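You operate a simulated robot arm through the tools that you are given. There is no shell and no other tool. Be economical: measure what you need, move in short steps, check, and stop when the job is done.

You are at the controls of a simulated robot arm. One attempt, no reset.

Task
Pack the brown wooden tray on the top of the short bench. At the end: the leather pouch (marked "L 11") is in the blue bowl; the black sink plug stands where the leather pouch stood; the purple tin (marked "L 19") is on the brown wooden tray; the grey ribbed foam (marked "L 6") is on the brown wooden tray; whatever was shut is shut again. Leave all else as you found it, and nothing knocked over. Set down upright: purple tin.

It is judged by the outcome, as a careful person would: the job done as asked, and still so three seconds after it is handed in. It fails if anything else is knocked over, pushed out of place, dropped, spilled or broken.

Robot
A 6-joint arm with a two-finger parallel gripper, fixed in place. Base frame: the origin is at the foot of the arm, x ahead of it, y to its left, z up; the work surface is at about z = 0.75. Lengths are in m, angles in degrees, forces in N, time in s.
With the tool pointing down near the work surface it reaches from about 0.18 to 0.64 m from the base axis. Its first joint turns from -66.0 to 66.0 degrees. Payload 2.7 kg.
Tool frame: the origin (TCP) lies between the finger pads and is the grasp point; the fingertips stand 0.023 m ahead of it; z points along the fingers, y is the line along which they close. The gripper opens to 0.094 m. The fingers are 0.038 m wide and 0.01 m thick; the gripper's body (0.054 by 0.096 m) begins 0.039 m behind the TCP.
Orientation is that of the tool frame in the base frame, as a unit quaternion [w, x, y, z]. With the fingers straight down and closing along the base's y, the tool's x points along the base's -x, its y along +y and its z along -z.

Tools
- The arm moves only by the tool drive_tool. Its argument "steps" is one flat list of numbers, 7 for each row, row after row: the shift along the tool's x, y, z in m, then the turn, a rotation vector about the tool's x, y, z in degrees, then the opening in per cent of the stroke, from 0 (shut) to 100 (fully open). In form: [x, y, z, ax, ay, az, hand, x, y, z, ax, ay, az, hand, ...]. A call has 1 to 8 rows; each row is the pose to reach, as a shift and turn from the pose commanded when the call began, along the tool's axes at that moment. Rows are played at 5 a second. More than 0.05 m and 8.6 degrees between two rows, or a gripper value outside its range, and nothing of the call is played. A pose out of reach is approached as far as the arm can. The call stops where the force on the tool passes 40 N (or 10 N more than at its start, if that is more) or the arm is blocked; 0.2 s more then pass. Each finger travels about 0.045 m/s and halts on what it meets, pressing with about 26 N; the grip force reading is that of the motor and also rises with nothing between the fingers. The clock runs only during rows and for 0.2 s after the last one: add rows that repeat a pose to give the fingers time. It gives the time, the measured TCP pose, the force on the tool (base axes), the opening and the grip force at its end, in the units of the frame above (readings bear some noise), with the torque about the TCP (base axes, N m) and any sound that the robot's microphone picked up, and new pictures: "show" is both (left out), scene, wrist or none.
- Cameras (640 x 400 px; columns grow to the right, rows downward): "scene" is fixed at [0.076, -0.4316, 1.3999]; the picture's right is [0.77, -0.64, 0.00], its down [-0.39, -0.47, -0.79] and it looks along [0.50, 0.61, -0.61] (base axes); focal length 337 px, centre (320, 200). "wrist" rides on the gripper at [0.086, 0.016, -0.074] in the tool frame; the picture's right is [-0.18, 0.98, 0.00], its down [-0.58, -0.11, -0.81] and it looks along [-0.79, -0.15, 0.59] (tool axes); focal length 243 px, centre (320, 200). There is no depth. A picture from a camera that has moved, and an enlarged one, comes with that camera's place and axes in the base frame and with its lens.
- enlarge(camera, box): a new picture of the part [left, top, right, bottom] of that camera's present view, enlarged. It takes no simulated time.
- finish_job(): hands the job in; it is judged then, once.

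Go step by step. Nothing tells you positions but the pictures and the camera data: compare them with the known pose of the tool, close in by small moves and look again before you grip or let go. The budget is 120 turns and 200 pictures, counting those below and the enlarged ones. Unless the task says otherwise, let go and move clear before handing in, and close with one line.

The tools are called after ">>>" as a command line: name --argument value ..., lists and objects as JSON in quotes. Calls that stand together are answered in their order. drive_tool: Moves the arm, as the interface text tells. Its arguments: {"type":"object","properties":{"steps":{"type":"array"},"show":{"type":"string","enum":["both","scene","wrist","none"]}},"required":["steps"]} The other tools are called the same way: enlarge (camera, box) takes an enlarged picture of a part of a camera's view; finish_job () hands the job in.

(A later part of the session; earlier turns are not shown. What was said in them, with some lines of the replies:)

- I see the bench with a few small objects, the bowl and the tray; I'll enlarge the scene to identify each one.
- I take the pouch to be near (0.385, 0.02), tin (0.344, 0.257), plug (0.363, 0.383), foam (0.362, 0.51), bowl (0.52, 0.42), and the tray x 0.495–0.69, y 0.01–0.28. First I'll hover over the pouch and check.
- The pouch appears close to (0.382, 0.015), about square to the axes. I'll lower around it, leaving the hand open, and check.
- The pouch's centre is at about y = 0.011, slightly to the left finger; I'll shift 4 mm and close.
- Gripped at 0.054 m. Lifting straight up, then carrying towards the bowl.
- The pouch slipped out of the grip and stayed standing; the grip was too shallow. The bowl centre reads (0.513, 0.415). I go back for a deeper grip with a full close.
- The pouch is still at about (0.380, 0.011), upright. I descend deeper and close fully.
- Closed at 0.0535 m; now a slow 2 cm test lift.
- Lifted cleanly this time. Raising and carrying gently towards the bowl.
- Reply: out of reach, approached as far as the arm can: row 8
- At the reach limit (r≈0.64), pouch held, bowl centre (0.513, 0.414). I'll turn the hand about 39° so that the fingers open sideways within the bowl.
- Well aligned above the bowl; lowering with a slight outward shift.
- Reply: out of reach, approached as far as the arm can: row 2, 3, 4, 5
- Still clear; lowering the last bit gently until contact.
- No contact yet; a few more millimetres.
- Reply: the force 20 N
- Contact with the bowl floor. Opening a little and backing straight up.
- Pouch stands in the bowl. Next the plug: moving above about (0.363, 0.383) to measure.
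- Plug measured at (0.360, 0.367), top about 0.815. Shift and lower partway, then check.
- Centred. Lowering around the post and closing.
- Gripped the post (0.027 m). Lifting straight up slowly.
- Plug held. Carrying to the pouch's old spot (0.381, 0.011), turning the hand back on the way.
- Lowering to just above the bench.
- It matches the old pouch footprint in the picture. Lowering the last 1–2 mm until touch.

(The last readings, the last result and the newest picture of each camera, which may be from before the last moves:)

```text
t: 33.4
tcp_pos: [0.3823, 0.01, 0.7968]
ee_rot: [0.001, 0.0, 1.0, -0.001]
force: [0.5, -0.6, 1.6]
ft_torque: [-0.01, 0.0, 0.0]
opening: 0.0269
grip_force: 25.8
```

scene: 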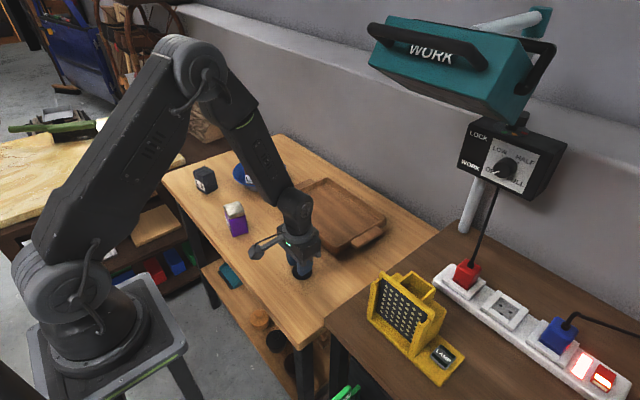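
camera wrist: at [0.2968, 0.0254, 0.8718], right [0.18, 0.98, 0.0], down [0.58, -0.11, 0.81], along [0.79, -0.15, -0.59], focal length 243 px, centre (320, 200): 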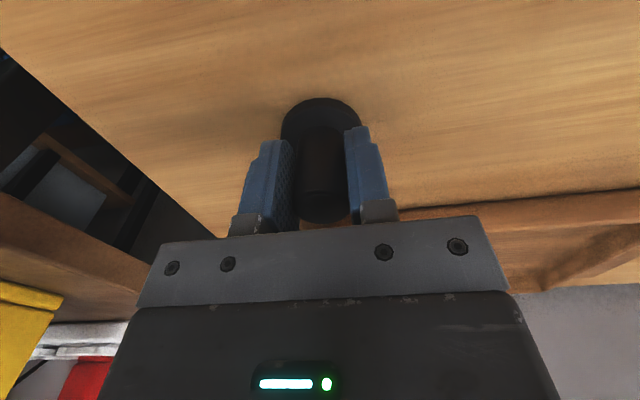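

Just touching; releasing and rising.

>>> drive_tool --steps '[0, 0, 0, 0, 0, 0, 40, 0, 0, 0, 0, 0, 0, 70, 0, 0, 0, 0, 0, 0, 80, 0, 0, 0, 0, 0, 0, 80, 0, 0, -0.03, 0, 0, 0, 80, 0, 0, -0.06, 0, 0, 0, 80, 0, 0, -0.1, 0, 0, 0, 80, 0, 0, -0.12, 0, 0, 0, 80]'

>>> enlarge --camera "scene" --box '[200, 190, 340, 300]'

```text
t: 35.2
tcp_pos: [0.3827, 0.0082, 0.9164]
ee_rot: [-0.001, -0.001, 1.0, 0.001]
force: [0.4, -0.3, 0.9]
ft_torque: [0.01, -0.01, 0.0]
opening: 0.0754
grip_force: 0.2
camera wrist: at [0.296, 0.0246, 0.9898], right [0.18, 0.98, 0.0], down [0.58, -0.11, 0.81], along [0.79, -0.15, -0.59], focal length 243 px, centre (320, 200)
```

scene: 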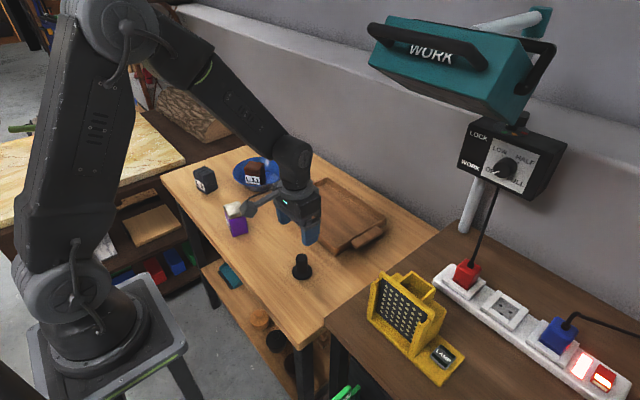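
wrist: 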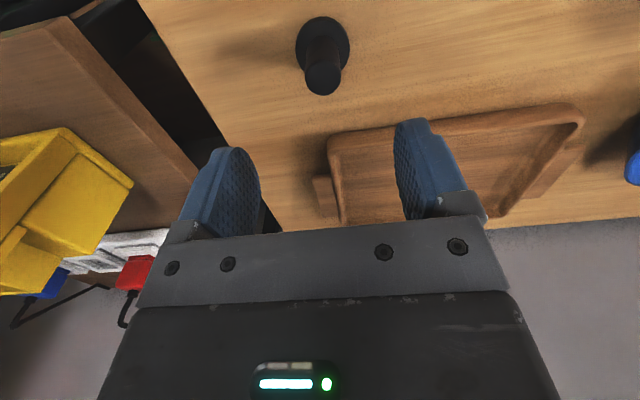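

```text
3.64 times, centred on (270, 245) of scene
camera zoom: at [0.076, -0.4316, 1.3999], right [0.77, -0.64, 0.0], down [-0.39, -0.47, -0.79], along [0.5, 0.61, -0.61], focal length 1226 px, centre (502, 36)
```

zoom: 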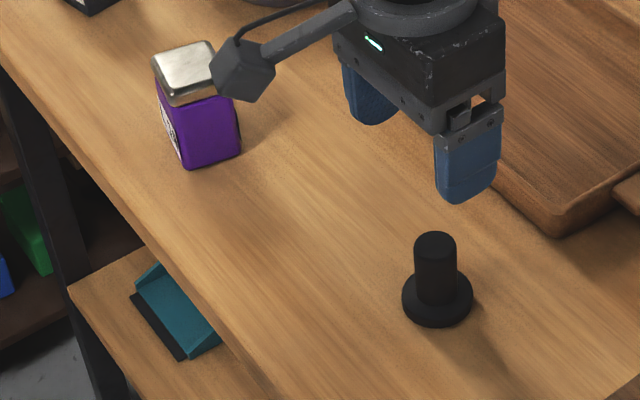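

Plug stands in place. Now moving above the tin to measure it.

>>> drive_tool --steps '[0.008, 0.048, 0, 0, 0, 0, 100, 0.016, 0.096, 0, 0, 0, 0, 100, 0.024, 0.144, 0, 0, 0, 0, 100, 0.032, 0.192, 0, 0, 0, 0, 100, 0.04, 0.238, 0, 0, 0, 0, 100, 0.04, 0.238, 0, 0, 0, 0, 100]'

>>> enlarge --camera "wrist" --box '[240, 0, 400, 120]'

```text
t: 36.6
tcp_pos: [0.3435, 0.2503, 0.9184]
ee_rot: [0.0, 0.0, 1.0, 0.0]
force: [0.1, 0.5, 0.3]
ft_torque: [-0.02, -0.02, 0.01]
opening: 0.094
grip_force: 0.0
camera wrist: at [0.2575, 0.2656, 0.992], right [0.18, 0.98, 0.0], down [0.58, -0.11, 0.81], along [0.79, -0.15, -0.59], focal length 243 px, centre (320, 200)
```

scene: 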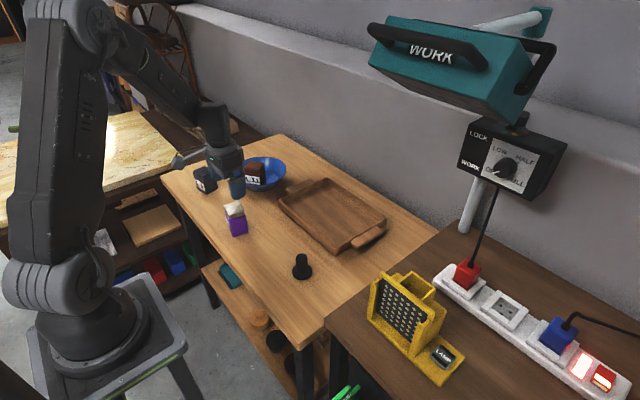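
wrist: 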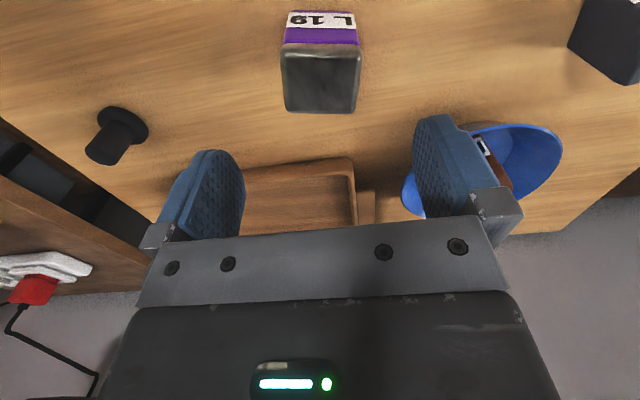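

```text
3.33 times, centred on (320, 60) of wrist
camera zoom: at [0.2575, 0.2656, 0.992], right [0.18, 0.98, 0.0], down [0.58, -0.11, 0.81], along [0.79, -0.15, -0.59], focal length 809 px, centre (320, 667)
```

zoom: 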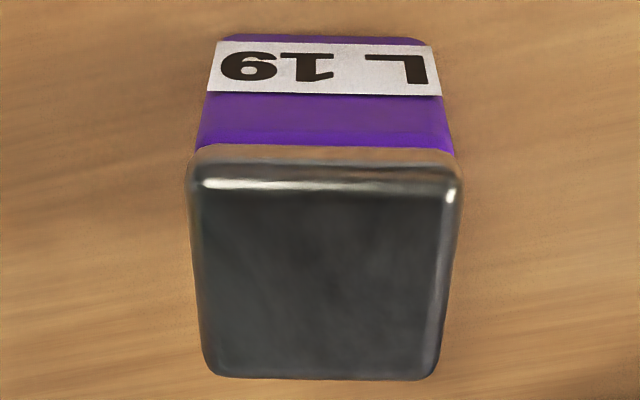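

Tin centre about (0.349, 0.249), yaw about -13°. Aligning and lowering partway.

>>> drive_tool --steps '[-0.003, 0, 0, 0, 0, 6.5, 100, -0.0055, -0.0006, 0, 0, 0, 13, 100, -0.0055, -0.0006, 0.03, 0, 0, 13, 100, -0.0055, -0.0006, 0.06, 0, 0, 13, 100, -0.0055, -0.0006, 0.06, 0, 0, 13, 100]'

>>> enlarge --camera "scene" --box '[180, 150, 300, 250]'

```text
t: 37.8
tcp_pos: [0.3471, 0.2479, 0.856]
ee_rot: [0.0, 0.113, 0.994, 0.001]
force: [-1.5, -0.4, -0.5]
ft_torque: [0.03, 0.01, -0.01]
opening: 0.0939
grip_force: 0.1
camera wrist: at [0.2678, 0.2824, 0.9304], right [0.4, 0.92, 0.0], down [0.54, -0.24, 0.81], along [0.74, -0.32, -0.59], focal length 243 px, centre (320, 200)
```

scene: 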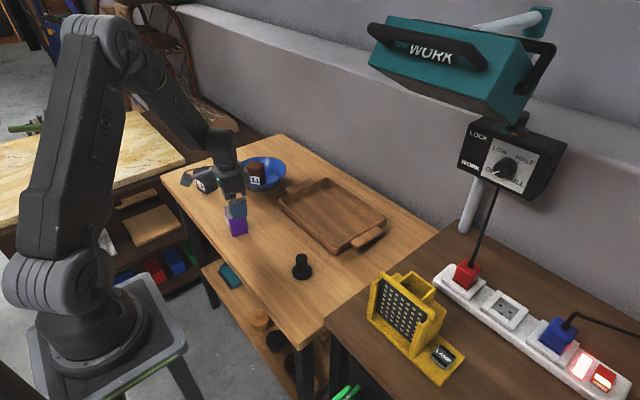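
wrist: 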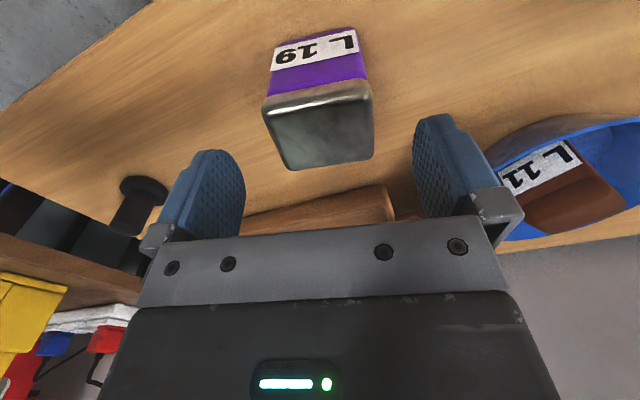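

```text
4.00 times, centred on (240, 200) of scene
camera zoom: at [0.076, -0.4316, 1.3999], right [0.77, -0.64, 0.0], down [-0.39, -0.47, -0.79], along [0.5, 0.61, -0.61], focal length 1349 px, centre (640, 200)
```

zoom: 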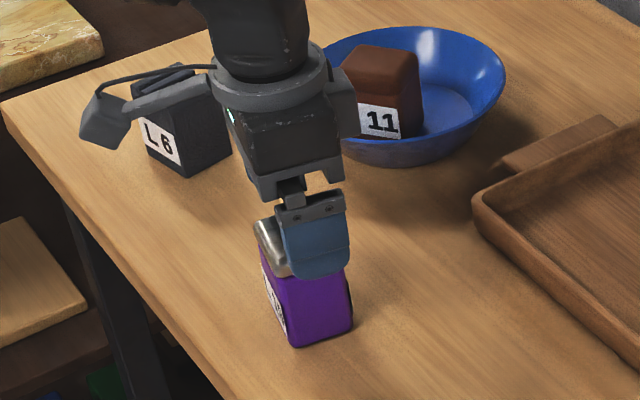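

Alignment good; 3 mm sideways, then down and close.

>>> drive_tool --steps '[0, 0.003, 0.025, 0, 0, 0, 100, 0, 0.003, 0.05, 0, 0, 0, 100, 0, 0.003, 0.067, 0, 0, 0, 100, 0, 0.003, 0.067, 0, 0, 0, 100]' --show "wrist"

>>> drive_tool --steps '[0, 0, 0, 0, 0, 0, 60, 0, 0, 0, 0, 0, 0, 40, 0, 0, 0, 0, 0, 0, 0, 0, 0, 0, 0, 0, 0, 0, 0, 0, 0, 0, 0, 0, 0, 0, 0, 0, 0, 0, 0, 0, 0, 0, 0, 0, 0, 0, 0]'

```text
t: 38.8
tcp_pos: [0.3492, 0.25, 0.79]
ee_rot: [0.001, 0.113, 0.994, 0.0]
force: [-9.1, -5.3, 31.4]
ft_torque: [-0.06, 0.04, -0.02]
opening: 0.094
grip_force: 0.0
camera wrist: at [0.2696, 0.2847, 0.8645], right [0.4, 0.92, 0.0], down [0.54, -0.24, 0.81], along [0.74, -0.32, -0.59], focal length 243 px, centre (320, 200)
```

wrist: 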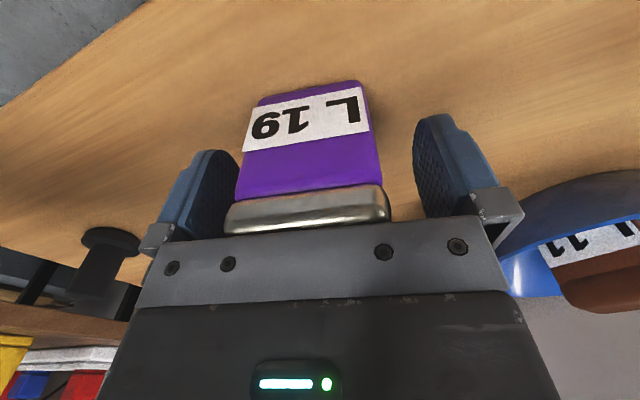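

```text
t: 40.5
tcp_pos: [0.3495, 0.2508, 0.7909]
ee_rot: [0.002, 0.113, 0.994, 0.001]
force: [-0.2, -1.0, 9.4]
ft_torque: [-0.27, 0.35, 0.05]
opening: 0.054
grip_force: 25.8
stopped in row 7: the force on the tool passed its limit (the readings are from after the stop); the commanded pose is now the measured one
camera wrist: at [0.2702, 0.2846, 0.8648], right [0.4, 0.92, 0.0], down [0.54, -0.24, 0.81], along [0.74, -0.32, -0.59], focal length 243 px, centre (320, 200)
```

scene: 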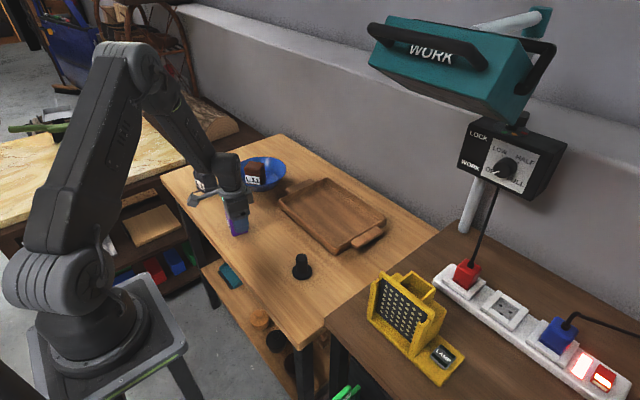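
wrist: 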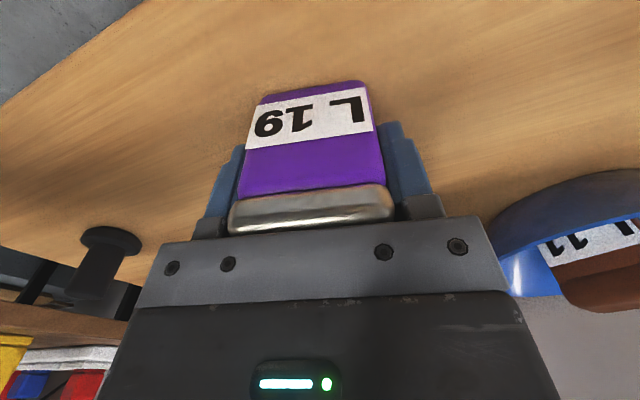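

The palm was touching the lid (top ≈0.829). Grip holds at 0.054; a slow test lift.

>>> drive_tool --steps '[0, 0, -0.003, 0, 0, 0, 0, 0, 0, -0.007, 0, 0, 0, 0, 0, 0, -0.012, 0, 0, 0, 0, 0, 0, -0.016, 0, 0, 0, 0, 0, 0, -0.02, 0, 0, 0, 0]'

>>> enlarge --camera "scene" --box '[180, 150, 300, 250]'

```text
t: 41.7
tcp_pos: [0.3504, 0.2494, 0.8102]
ee_rot: [0.0, 0.113, 0.994, 0.001]
force: [-0.4, 0.3, -2.9]
ft_torque: [-0.01, -0.01, -0.01]
opening: 0.0538
grip_force: 26.4
camera wrist: at [0.2699, 0.2847, 0.8839], right [0.4, 0.92, 0.0], down [0.54, -0.24, 0.81], along [0.74, -0.32, -0.59], focal length 243 px, centre (320, 200)
```

scene: 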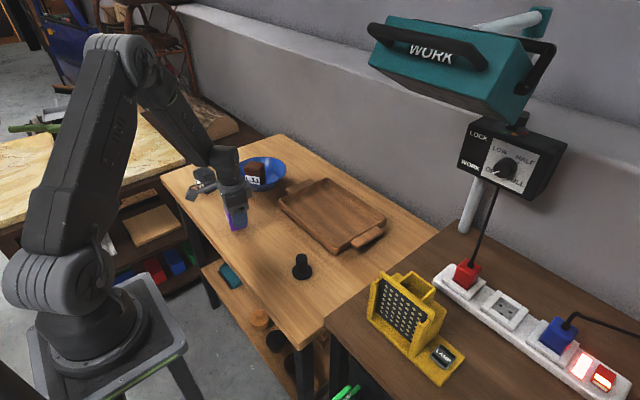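
wrist: 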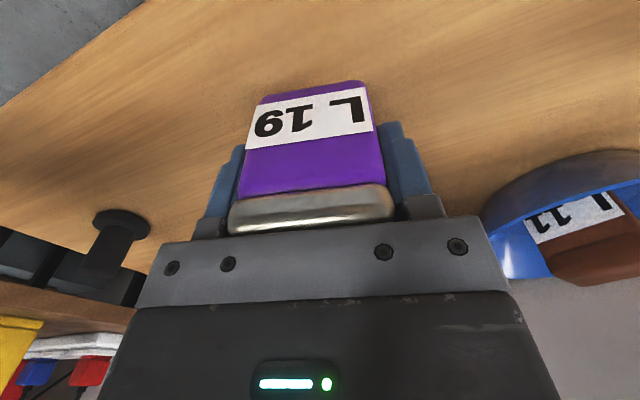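

```text
4.00 times, centred on (240, 200) of scene
camera zoom: at [0.076, -0.4316, 1.3999], right [0.77, -0.64, 0.0], down [-0.39, -0.47, -0.79], along [0.5, 0.61, -0.61], focal length 1349 px, centre (640, 200)
```

zoom: 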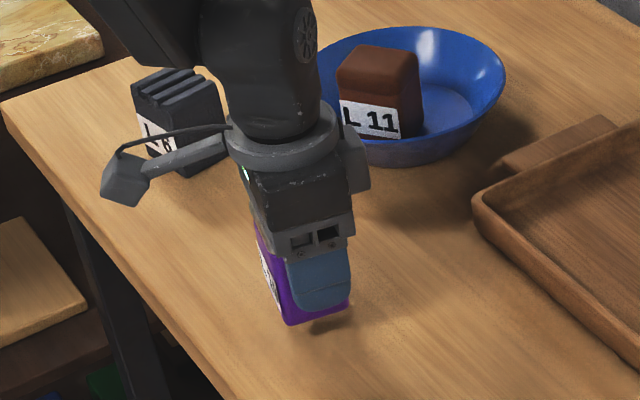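

The whole tin came up, lid and all. Raising, then carrying over the tray.

>>> drive_tool --steps '[0, 0, -0.03, 0, 0, 0, 0, 0, 0, -0.06, 0, 0, 0, 0, 0, 0, -0.09, 0, 0, 0, 0, 0, 0, -0.09, 0, 0, 0, 0]' --show "none"

>>> drive_tool --steps '[-0.03, -0.015, 0, 0, 0, 0, 0, -0.06, -0.03, 0, 0, 0, 0, 0, -0.09, -0.045, 0, 0, 0, 0, 0, -0.12, -0.06, 0, 0, 0, 0, 0, -0.155, -0.077, 0, 0, 0, 0, 0, -0.19, -0.095, 0, 0, 0, 0, 0, -0.226, -0.112, 0, 0, 0, 0, 0, -0.226, -0.112, 0, 0, 0, 0, 0]'

```text
t: 42.7
tcp_pos: [0.35, 0.2486, 0.899]
ee_rot: [0.002, 0.113, 0.994, 0.001]
force: [0.5, -0.4, -1.8]
ft_torque: [0.0, -0.03, -0.02]
opening: 0.0539
grip_force: 26.0
```

```text
t: 44.5
tcp_pos: [0.5448, 0.0901, 0.9028]
ee_rot: [0.0, 0.114, 0.994, 0.001]
force: [0.1, -0.3, -2.4]
ft_torque: [0.04, -0.01, -0.01]
opening: 0.0538
grip_force: 26.6
camera wrist: at [0.4652, 0.1254, 0.9761], right [0.4, 0.92, 0.0], down [0.54, -0.24, 0.81], along [0.74, -0.32, -0.59], focal length 243 px, centre (320, 200)
```

scene: 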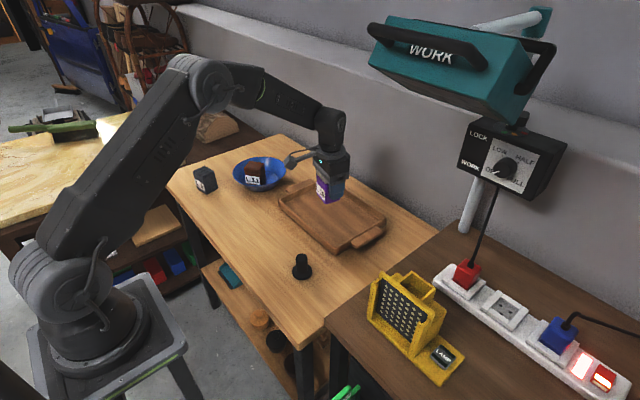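
wrist: 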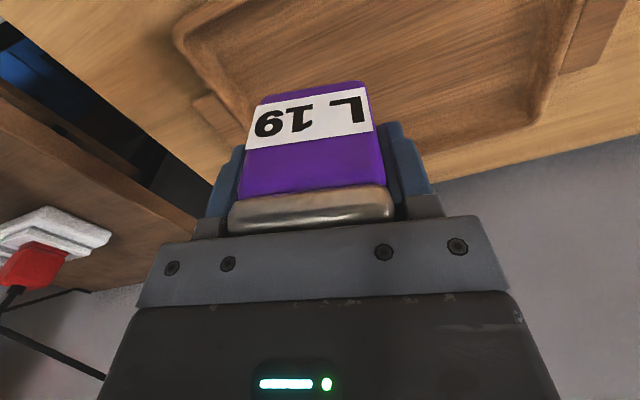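

The tin is well over the tray interior. Lowering.

>>> drive_tool --steps '[0, 0, 0.03, 0, 0, 0, 0, 0, 0, 0.06, 0, 0, 0, 0, 0, 0, 0.08, 0, 0, 0, 0, 0, 0, 0.09, 0, 0, 0, 0, 0, 0, 0.09, 0, 0, 0, 0]'

>>> enlarge --camera "scene" --box '[270, 150, 390, 250]'

```text
t: 45.7
tcp_pos: [0.5459, 0.0899, 0.811]
ee_rot: [0.002, 0.113, 0.994, 0.001]
force: [-1.0, 0.2, -2.4]
ft_torque: [-0.01, 0.0, 0.01]
opening: 0.054
grip_force: 25.8
camera wrist: at [0.4658, 0.124, 0.8848], right [0.4, 0.92, 0.0], down [0.54, -0.24, 0.81], along [0.74, -0.32, -0.59], focal length 243 px, centre (320, 200)
```

scene: 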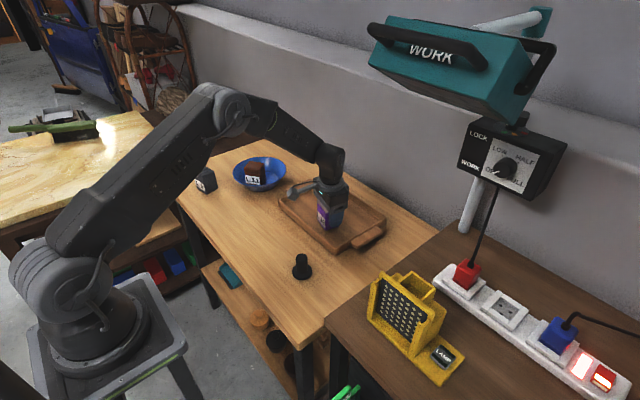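
wrist: 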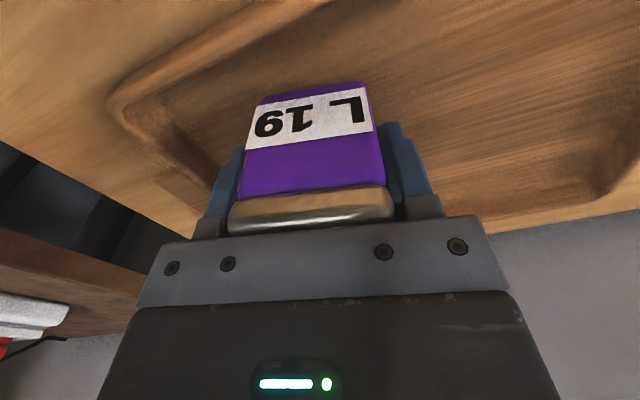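

```text
4.00 times, centred on (330, 200) of scene
camera zoom: at [0.076, -0.4316, 1.3999], right [0.77, -0.64, 0.0], down [-0.39, -0.47, -0.79], along [0.5, 0.61, -0.61], focal length 1349 px, centre (280, 200)
```

zoom: 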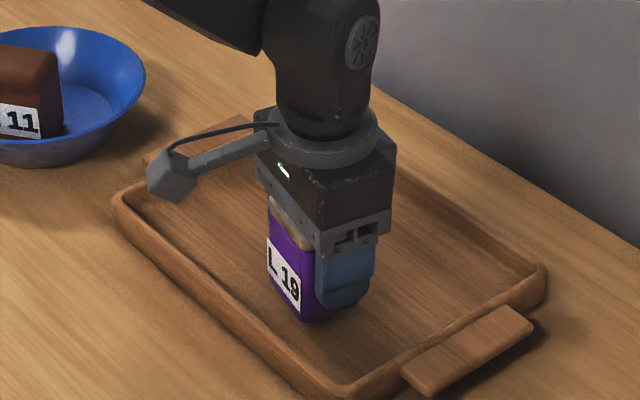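

Lowering gently to contact.

>>> drive_tool --steps '[0, 0, 0.003, 0, 0, 0, 0, 0, 0, 0.006, 0, 0, 0, 0, 0, 0, 0.008, 0, 0, 0, 0]' --show "none"

>>> drive_tool --steps '[0, 0, 0.001, 0, 0, 0, 0, 0, 0, 0.002, 0, 0, 0, 0]' --show "none"

```text
t: 46.5
tcp_pos: [0.5462, 0.0886, 0.8031]
ee_rot: [0.001, 0.113, 0.994, 0.001]
force: [0.7, -1.0, -1.7]
ft_torque: [0.01, -0.01, 0.02]
opening: 0.0539
grip_force: 26.0
```

```text
t: 47.1
tcp_pos: [0.5459, 0.0886, 0.7995]
ee_rot: [0.001, 0.113, 0.994, 0.0]
force: [0.2, 0.3, -2.2]
ft_torque: [0.01, -0.01, 0.03]
opening: 0.0537
grip_force: 26.1
```

>>> drive_tool --steps '[0, 0, 0.001, 0, 0, 0, 0, 0, 0, 0.002, 0, 0, 0, 0]' --show "none"

>>> enlarge --camera "scene" --box '[300, 180, 360, 240]'

```text
t: 47.7
tcp_pos: [0.5457, 0.0898, 0.7995]
ee_rot: [0.002, 0.113, 0.994, 0.001]
force: [-0.4, 0.4, 2.4]
ft_torque: [-0.05, 0.13, -0.03]
opening: 0.0536
grip_force: 26.2
```

```text
6.67 times, centred on (330, 210) of scene
camera zoom: at [0.0759, -0.4316, 1.3999], right [0.77, -0.64, 0.0], down [-0.39, -0.47, -0.79], along [0.5, 0.61, -0.61], focal length 2248 px, centre (253, 133)
```

zoom: 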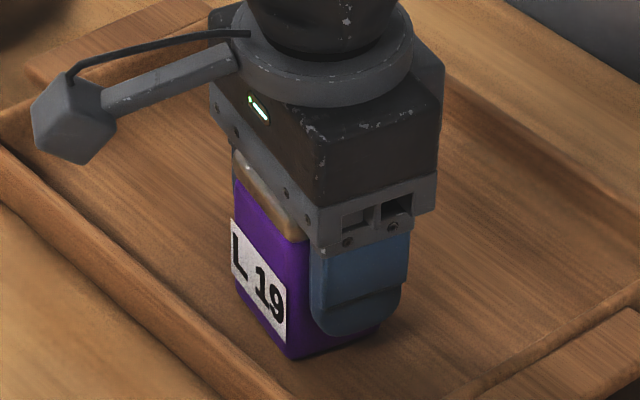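

The tin rests on the tray floor. Releasing and rising.

>>> drive_tool --steps '[0, 0, 0, 0, 0, 0, 65, 0, 0, 0, 0, 0, 0, 75, 0, 0, 0, 0, 0, 0, 80, 0, 0, 0, 0, 0, 0, 80, 0, 0, -0.03, 0, 0, 0, 80, 0, 0, -0.06, 0, 0, 0, 80, 0, 0, -0.09, 0, 0, 0, 80, 0, 0, -0.12, 0, 0, 0, 80]' --show "scene"

>>> enlarge --camera "scene" --box '[170, 150, 390, 290]'

```text
t: 49.5
tcp_pos: [0.5454, 0.0897, 0.9192]
ee_rot: [0.002, 0.114, 0.994, 0.002]
force: [-0.9, 0.2, 0.9]
ft_torque: [-0.02, 0.02, -0.03]
opening: 0.0753
grip_force: 0.2
```

scene: 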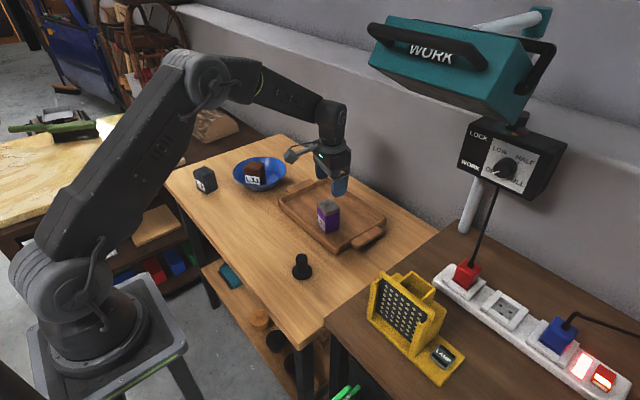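

```text
2.86 times, centred on (280, 220) of scene
camera zoom: at [0.076, -0.4316, 1.3999], right [0.77, -0.64, 0.0], down [-0.39, -0.47, -0.79], along [0.5, 0.61, -0.61], focal length 964 px, centre (434, 143)
```

zoom: 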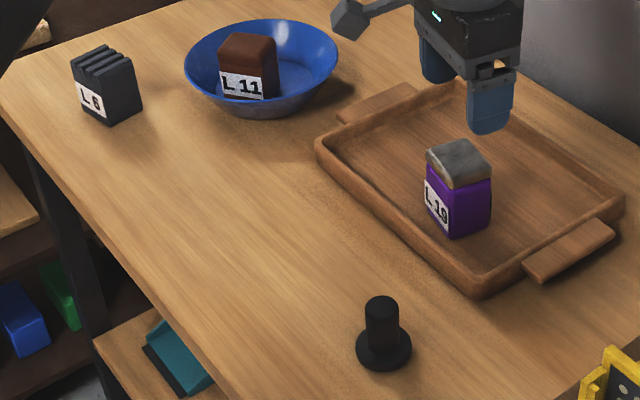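

All placed well so far. Now to the foam: moving near it for a look.

>>> drive_tool --steps '[0.0315, 0.0374, 0, 0, 0, -3.1, 100, 0.063, 0.0748, 0, 0, 0, -6.2, 100, 0.0945, 0.1122, 0, 0, 0, -9.3, 100, 0.126, 0.1496, 0, 0, 0, -12.5, 100, 0.1575, 0.187, 0, 0, 0, -15.6, 100, 0.189, 0.2244, 0, 0, 0, -18.7, 100, 0.2205, 0.2618, 0, 0, 0, -21.8, 100, 0.252, 0.299, 0, 0, 0, -25, 100]'

>>> enlarge --camera "wrist" --box '[300, 0, 460, 120]'

```text
t: 51.3
tcp_pos: [0.366, 0.4362, 0.9163]
ee_rot: [0.002, -0.103, 0.995, 0.002]
force: [0.0, 0.1, 0.5]
ft_torque: [-0.02, -0.03, -0.02]
opening: 0.0942
grip_force: 0.0
camera wrist: at [0.2786, 0.4331, 0.9907], right [-0.03, 1.0, 0.0], down [0.59, 0.01, 0.81], along [0.81, 0.02, -0.59], focal length 243 px, centre (320, 200)
```

scene: 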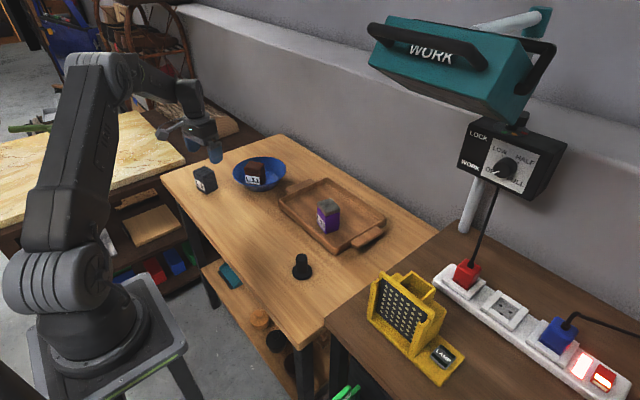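
wrist: 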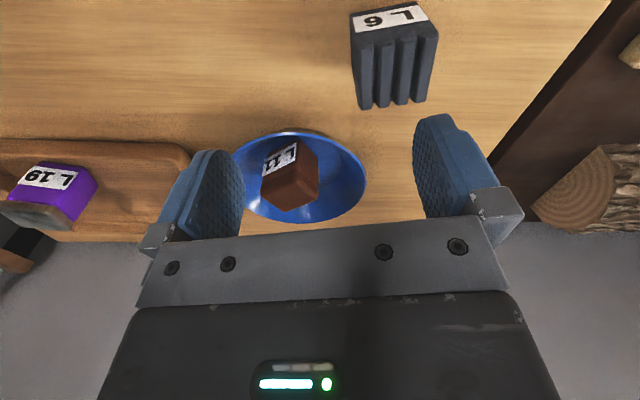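

```text
3.33 times, centred on (380, 60) of wrist
camera zoom: at [0.2786, 0.4331, 0.9907], right [-0.03, 1.0, 0.0], down [0.59, 0.01, 0.81], along [0.81, 0.02, -0.59], focal length 809 px, centre (120, 667)
```

zoom: 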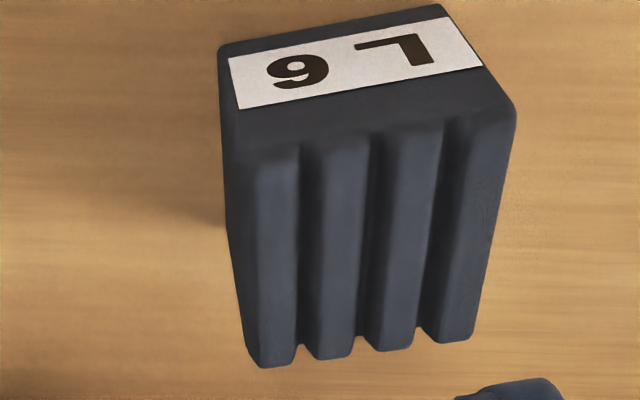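

Foam centre about (0.3615, 0.4865), yaw +12°, already matched by the hand. Moving above and lowering partway.

>>> drive_tool --steps '[-0.003, 0.025, 0, 0, 0, 0, 100, -0.006, 0.0508, 0, 0, 0, 0, 100, -0.006, 0.0508, 0.025, 0, 0, 0, 100, -0.006, 0.0508, 0.055, 0, 0, 0, 100, -0.006, 0.0508, 0.055, 0, 0, 0, 100]'

>>> enlarge --camera "scene" --box '[160, 120, 280, 220]'

```text
t: 52.5
tcp_pos: [0.3597, 0.4878, 0.8641]
ee_rot: [0.001, -0.104, 0.995, 0.001]
force: [-0.2, 0.5, -0.3]
ft_torque: [-0.03, -0.01, -0.01]
opening: 0.094
grip_force: 0.1
camera wrist: at [0.2723, 0.4855, 0.9375], right [-0.02, 1.0, 0.0], down [0.59, 0.01, 0.81], along [0.81, 0.02, -0.59], focal length 243 px, centre (320, 200)
```

scene: 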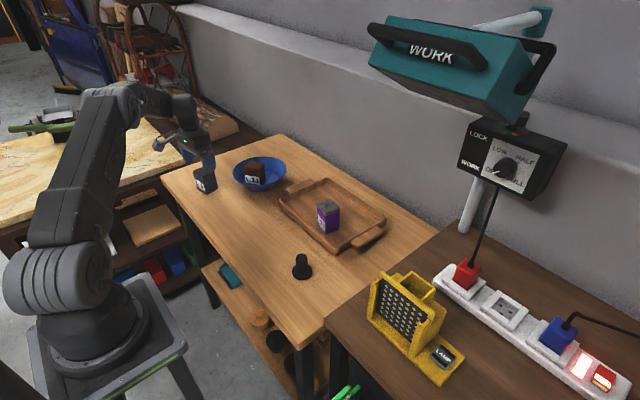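
wrist: 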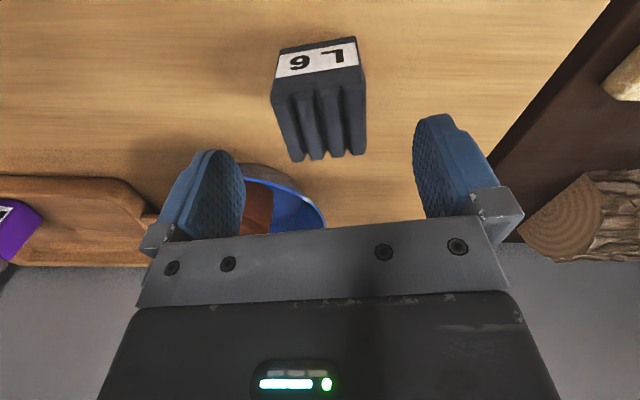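

```text
4.00 times, centred on (220, 170) of scene
camera zoom: at [0.076, -0.4316, 1.3999], right [0.77, -0.64, 0.0], down [-0.39, -0.47, -0.79], along [0.5, 0.61, -0.61], focal length 1349 px, centre (720, 320)
```

zoom: 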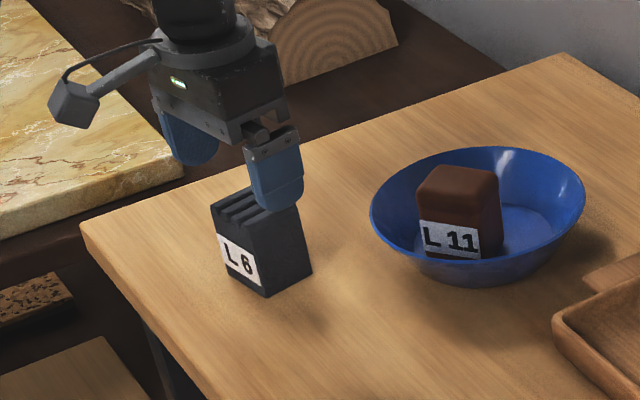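

Nearly centred; 3 mm adjust, then down and close.

>>> drive_tool --steps '[-0.003, 0.003, 0.025, 0, 0, 0, 100, -0.003, 0.003, 0.05, 0, 0, 0, 100, -0.003, 0.003, 0.066, 0, 0, 0, 100, -0.003, 0.003, 0.066, 0, 0, 0, 100]' --show "wrist"

>>> drive_tool --steps '[0, 0, 0, 0, 0, 0, 60, 0, 0, 0, 0, 0, 0, 40, 0, 0, 0, 0, 0, 0, 20, 0, 0, 0, 0, 0, 0, 0, 0, 0, 0, 0, 0, 0, 0, 0, 0, 0, 0, 0, 0, 0, 0, 0, 0, 0, 0, 0, 0]'

```text
t: 53.5
tcp_pos: [0.3625, 0.4925, 0.7969]
ee_rot: [0.002, -0.105, 0.994, 0.001]
force: [0.8, 0.2, 0.0]
ft_torque: [-0.03, 0.02, 0.0]
opening: 0.0939
grip_force: 0.0
camera wrist: at [0.2758, 0.4898, 0.8713], right [-0.02, 1.0, 0.0], down [0.59, 0.01, 0.81], along [0.81, 0.02, -0.59], focal length 243 px, centre (320, 200)
```

wrist: 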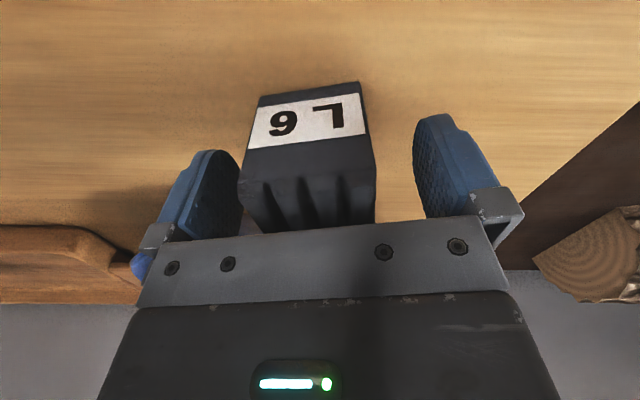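

```text
t: 55.1
tcp_pos: [0.3641, 0.4924, 0.7983]
ee_rot: [0.002, -0.105, 0.994, 0.0]
force: [0.3, 0.0, 0.4]
ft_torque: [-0.02, 0.02, -0.03]
opening: 0.0533
grip_force: 26.0
camera wrist: at [0.2758, 0.4897, 0.8716], right [-0.02, 1.0, 0.0], down [0.59, 0.01, 0.81], along [0.81, 0.02, -0.59], focal length 243 px, centre (320, 200)
```

scene: 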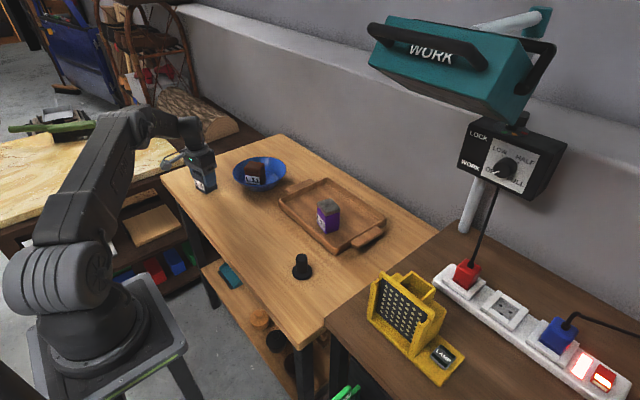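
wrist: 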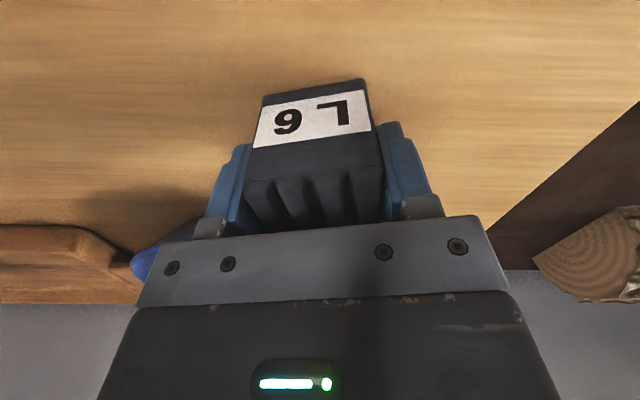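

Gripped at 0.053 m; slow test lift.

>>> drive_tool --steps '[0, 0, -0.003, 0, 0, 0, 0, 0, 0, -0.007, 0, 0, 0, 0, 0, 0, -0.012, 0, 0, 0, 0, 0, 0, -0.016, 0, 0, 0, 0, 0, 0, -0.02, 0, 0, 0, 0]'

>>> enlarge --camera "scene" --box '[160, 120, 280, 220]'

```text
t: 56.3
tcp_pos: [0.3641, 0.4912, 0.8182]
ee_rot: [0.002, -0.105, 0.994, 0.001]
force: [0.4, 0.1, 0.0]
ft_torque: [0.03, -0.03, -0.01]
opening: 0.0534
grip_force: 26.2
camera wrist: at [0.2768, 0.4891, 0.8918], right [-0.02, 1.0, 0.0], down [0.59, 0.01, 0.81], along [0.81, 0.02, -0.59], focal length 243 px, centre (320, 200)
```

scene: 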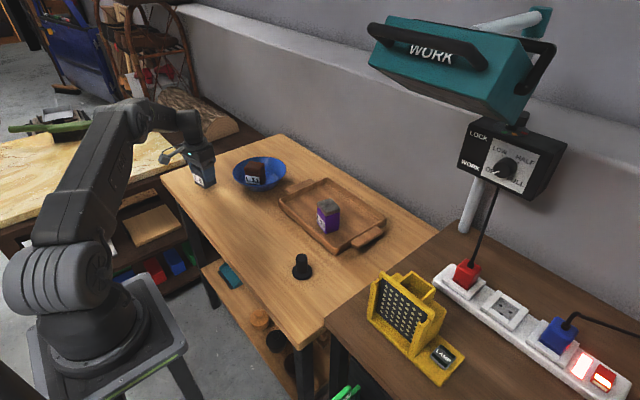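
wrist: 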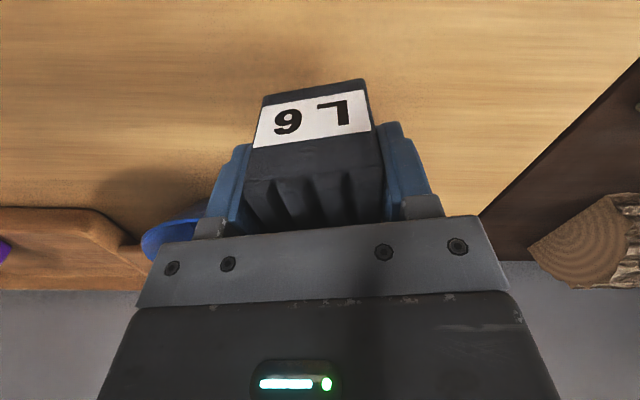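

```text
4.00 times, centred on (220, 170) of scene
camera zoom: at [0.076, -0.4316, 1.3999], right [0.77, -0.64, 0.0], down [-0.39, -0.47, -0.79], along [0.5, 0.61, -0.61], focal length 1349 px, centre (720, 320)
```

zoom: 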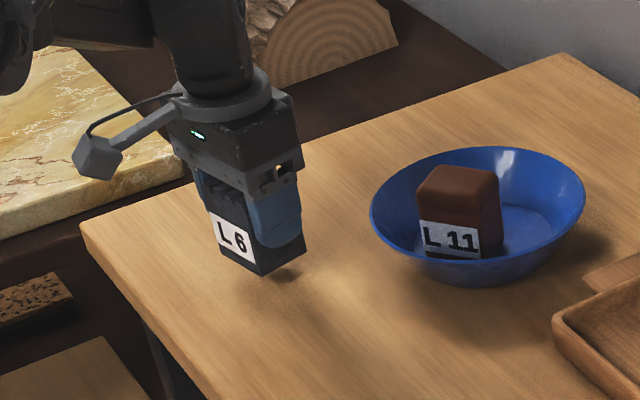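

Foam is up. Raising it high, then carrying to the free part of the tray at (0.555, 0.19).

>>> drive_tool --steps '[0, 0, -0.025, 0, 0, 0, 0, 0, 0, -0.05, 0, 0, 0, 0, 0, 0, -0.08, 0, 0, 0, 0, 0, 0, -0.11, 0, 0, 0, 0, 0, 0, -0.11, 0, 0, 0, 0]' --show "none"

>>> drive_tool --steps '[-0.0155, -0.0418, 0, 0, 0, 1.5, 0, -0.031, -0.0835, 0, 0, 0, 3, 0, -0.0466, -0.1253, 0, 0, 0, 4.5, 0, -0.0621, -0.167, 0, 0, 0, 6, 0, -0.0776, -0.2088, 0, 0, 0, 7.5, 0, -0.0931, -0.2506, 0, 0, 0, 9, 0, -0.1087, -0.2923, 0, 0, 0, 10.5, 0, -0.1242, -0.3341, 0, 0, 0, 12, 0]'

```text
t: 57.5
tcp_pos: [0.3655, 0.4911, 0.9265]
ee_rot: [0.002, -0.104, 0.995, 0.0]
force: [-0.2, -0.2, -1.1]
ft_torque: [0.01, 0.03, 0.0]
opening: 0.0535
grip_force: 25.8
```

```text
t: 59.3
tcp_pos: [0.5574, 0.1922, 0.9278]
ee_rot: [0.002, 0.001, 1.0, 0.002]
force: [-0.7, 0.0, 0.0]
ft_torque: [0.01, -0.03, 0.02]
opening: 0.0535
grip_force: 26.3
camera wrist: at [0.4707, 0.2072, 1.002], right [0.18, 0.98, 0.0], down [0.58, -0.11, 0.81], along [0.79, -0.15, -0.59], focal length 243 px, centre (320, 200)
```

scene: 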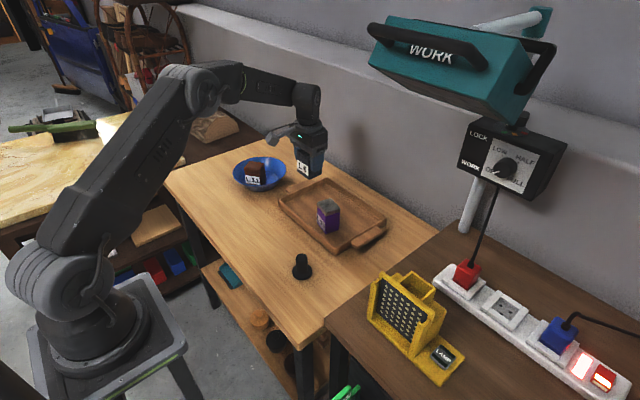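
wrist: 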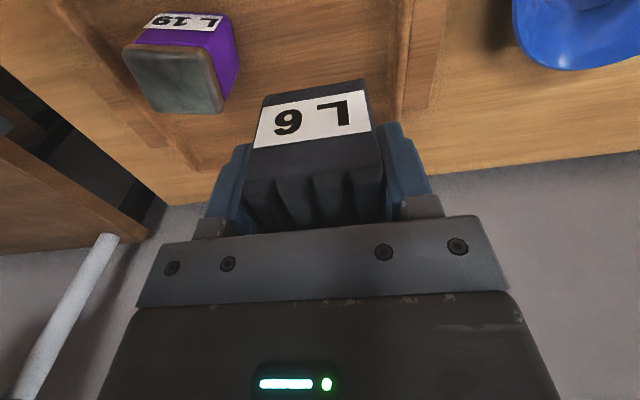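

Clearance to tin and rim looks good. Lowering.

>>> drive_tool --steps '[0, 0, 0.03, 0, 0, 0, 0, 0, 0, 0.06, 0, 0, 0, 0, 0, 0, 0.085, 0, 0, 0, 0, 0, 0, 0.105, 0, 0, 0, 0, 0, 0, 0.105, 0, 0, 0, 0]'

>>> enlarge --camera "scene" --box '[260, 150, 380, 250]'

```text
t: 60.5
tcp_pos: [0.5557, 0.1929, 0.8225]
ee_rot: [0.001, 0.0, 1.0, 0.001]
force: [0.4, -0.4, -0.2]
ft_torque: [0.02, 0.0, 0.02]
opening: 0.0535
grip_force: 25.9
camera wrist: at [0.4697, 0.2089, 0.8961], right [0.18, 0.98, 0.0], down [0.58, -0.11, 0.81], along [0.79, -0.15, -0.59], focal length 243 px, centre (320, 200)
```

scene: 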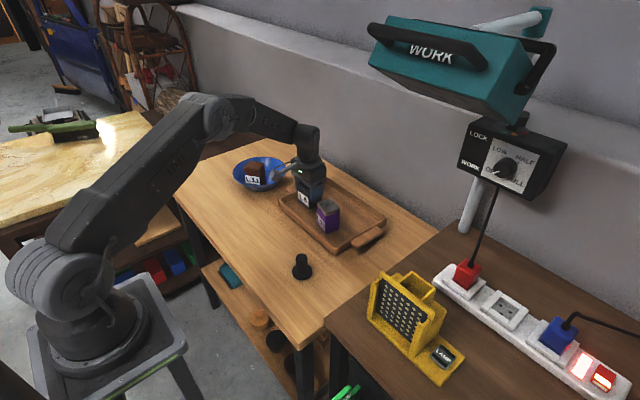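
wrist: 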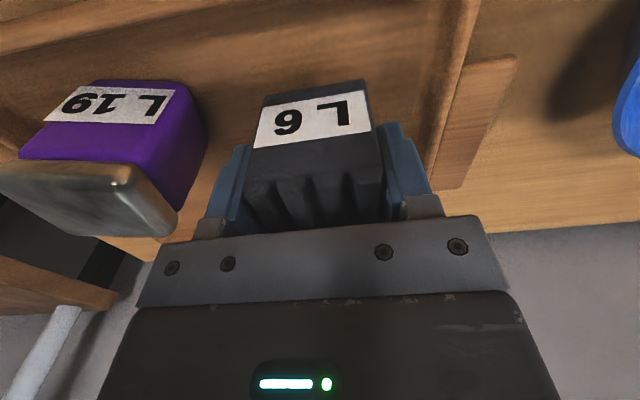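

```text
4.00 times, centred on (320, 200) of scene
camera zoom: at [0.076, -0.4316, 1.3999], right [0.77, -0.64, 0.0], down [-0.39, -0.47, -0.79], along [0.5, 0.61, -0.61], focal length 1349 px, centre (320, 200)
```

zoom: 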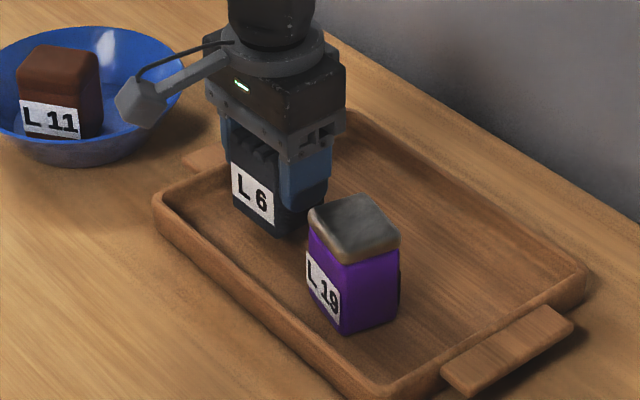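

Clear of everything. Lowering gently to contact.

>>> drive_tool --steps '[0, 0, 0.004, 0, 0, 0, 0, 0, 0, 0.008, 0, 0, 0, 0, 0, 0, 0.011, 0, 0, 0, 0]' --show "none"

>>> drive_tool --steps '[0, 0, 0.001, 0, 0, 0, 0, 0, 0, 0.002, 0, 0, 0, 0]' --show "none"

```text
t: 61.3
tcp_pos: [0.5551, 0.1911, 0.8117]
ee_rot: [0.001, 0.0, 1.0, 0.0]
force: [-1.0, 0.9, -0.4]
ft_torque: [0.0, 0.0, -0.01]
opening: 0.0535
grip_force: 25.8
```

```text
t: 61.9
tcp_pos: [0.5553, 0.1924, 0.8085]
ee_rot: [0.001, 0.001, 1.0, 0.001]
force: [0.2, -0.7, -0.4]
ft_torque: [0.04, 0.04, 0.01]
opening: 0.0536
grip_force: 25.8
```

>>> drive_tool --steps '[0, 0, 0.001, 0, 0, 0, 0, 0, 0, 0.002, 0, 0, 0, 0]' --show "none"

>>> drive_tool --steps '[0, 0, 0.001, 0, 0, 0, 0]' --show "none"

>>> enlarge --camera "scene" --box '[280, 160, 340, 220]'

```text
t: 62.5
tcp_pos: [0.5552, 0.192, 0.8074]
ee_rot: [0.001, -0.001, 1.0, 0.001]
force: [0.1, 0.4, -0.5]
ft_torque: [-0.04, 0.0, 0.0]
opening: 0.0533
grip_force: 26.3
```

```text
t: 62.9
tcp_pos: [0.5568, 0.1917, 0.8069]
ee_rot: [0.001, 0.0, 1.0, 0.001]
force: [0.2, -0.4, -0.1]
ft_torque: [0.04, 0.02, 0.02]
opening: 0.0534
grip_force: 25.8
```

```text
6.67 times, centred on (310, 190) of scene
camera zoom: at [0.076, -0.4316, 1.3999], right [0.77, -0.64, 0.0], down [-0.39, -0.47, -0.79], along [0.5, 0.61, -0.61], focal length 2248 px, centre (387, 267)
```

zoom: 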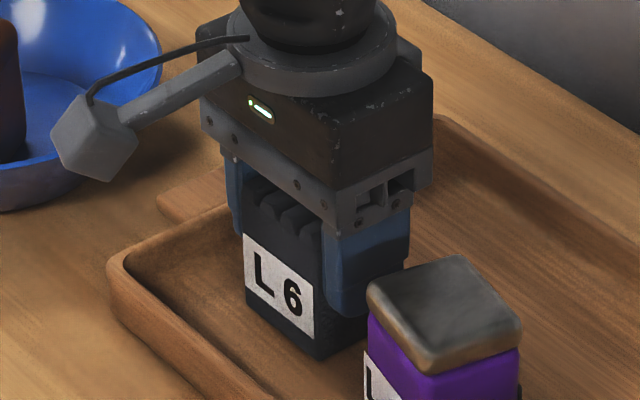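

>>> drive_tool --steps '[0, 0, 0.001, 0, 0, 0, 0, 0, 0, 0.001, 0, 0, 0, 0]' --show "none"

>>> drive_tool --steps '[0, 0, 0.001, 0, 0, 0, 0, 0, 0, 0.001, 0, 0, 0, 0]' --show "none"

```text
t: 63.5
tcp_pos: [0.5563, 0.1915, 0.8056]
ee_rot: [0.001, -0.001, 1.0, 0.001]
force: [-0.3, 0.2, 2.0]
ft_torque: [-0.07, 0.02, 0.02]
opening: 0.0536
grip_force: 26.0
```

```text
t: 64.1
tcp_pos: [0.5553, 0.1916, 0.8062]
ee_rot: [0.001, 0.001, 1.0, 0.001]
force: [-1.8, -0.6, 8.0]
ft_torque: [-0.14, 0.08, 0.04]
opening: 0.0532
grip_force: 25.7
```

Foam is down on the tray floor. Releasing and rising.

>>> drive_tool --steps '[0, 0, -0.001, 0, 0, 0, 65, 0, 0, -0.001, 0, 0, 0, 75, 0, 0, -0.001, 0, 0, 0, 78, 0, 0, -0.001, 0, 0, 0, 78, 0, 0, -0.03, 0, 0, 0, 78, 0, 0, -0.06, 0, 0, 0, 78, 0, 0, -0.1, 0, 0, 0, 78, 0, 0, -0.14, 0, 0, 0, 78]'

>>> enlarge --camera "scene" --box '[170, 150, 390, 290]'

```text
t: 65.9
tcp_pos: [0.5539, 0.1937, 0.947]
ee_rot: [0.001, 0.0, 1.0, 0.001]
force: [0.4, -0.6, 0.0]
ft_torque: [0.02, -0.01, 0.0]
opening: 0.0732
grip_force: 0.0
camera wrist: at [0.4682, 0.2081, 1.0199], right [0.18, 0.98, 0.0], down [0.58, -0.11, 0.81], along [0.79, -0.15, -0.59], focal length 243 px, centre (320, 200)
```

scene: 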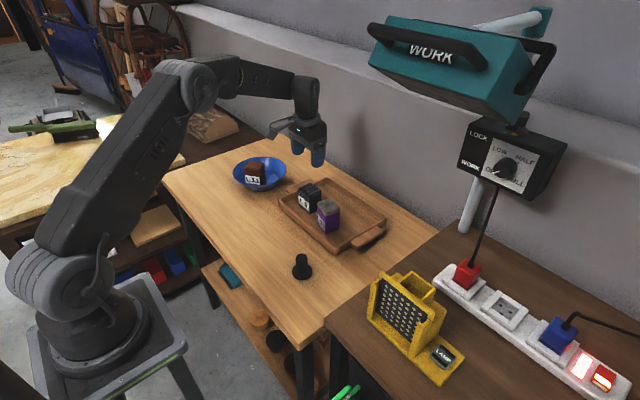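
wrist: 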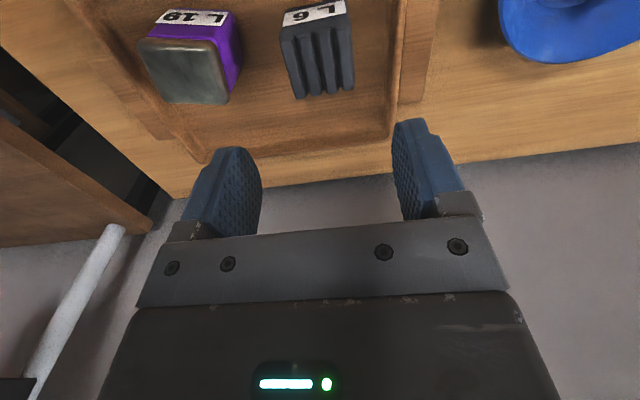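

```text
2.86 times, centred on (280, 220) of scene
camera zoom: at [0.076, -0.4316, 1.3999], right [0.77, -0.64, 0.0], down [-0.39, -0.47, -0.79], along [0.5, 0.61, -0.61], focal length 964 px, centre (434, 143)
```

zoom: 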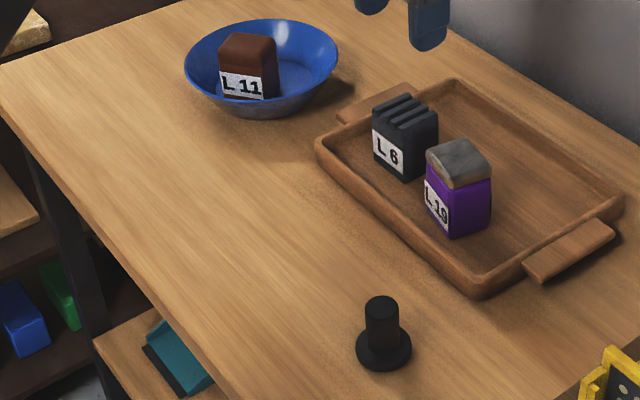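

Everything is in place and upright, the tin's lid is still shut, and the arm is clear; handing in.

>>> finish_job

```text
The job is handed in.
```

I handed the job in with everything in place: the pouch is in the blue bowl, and the sink plug stands where the pouch stood. The purple tin (upright, lid shut) and the foam are on the brown tray.
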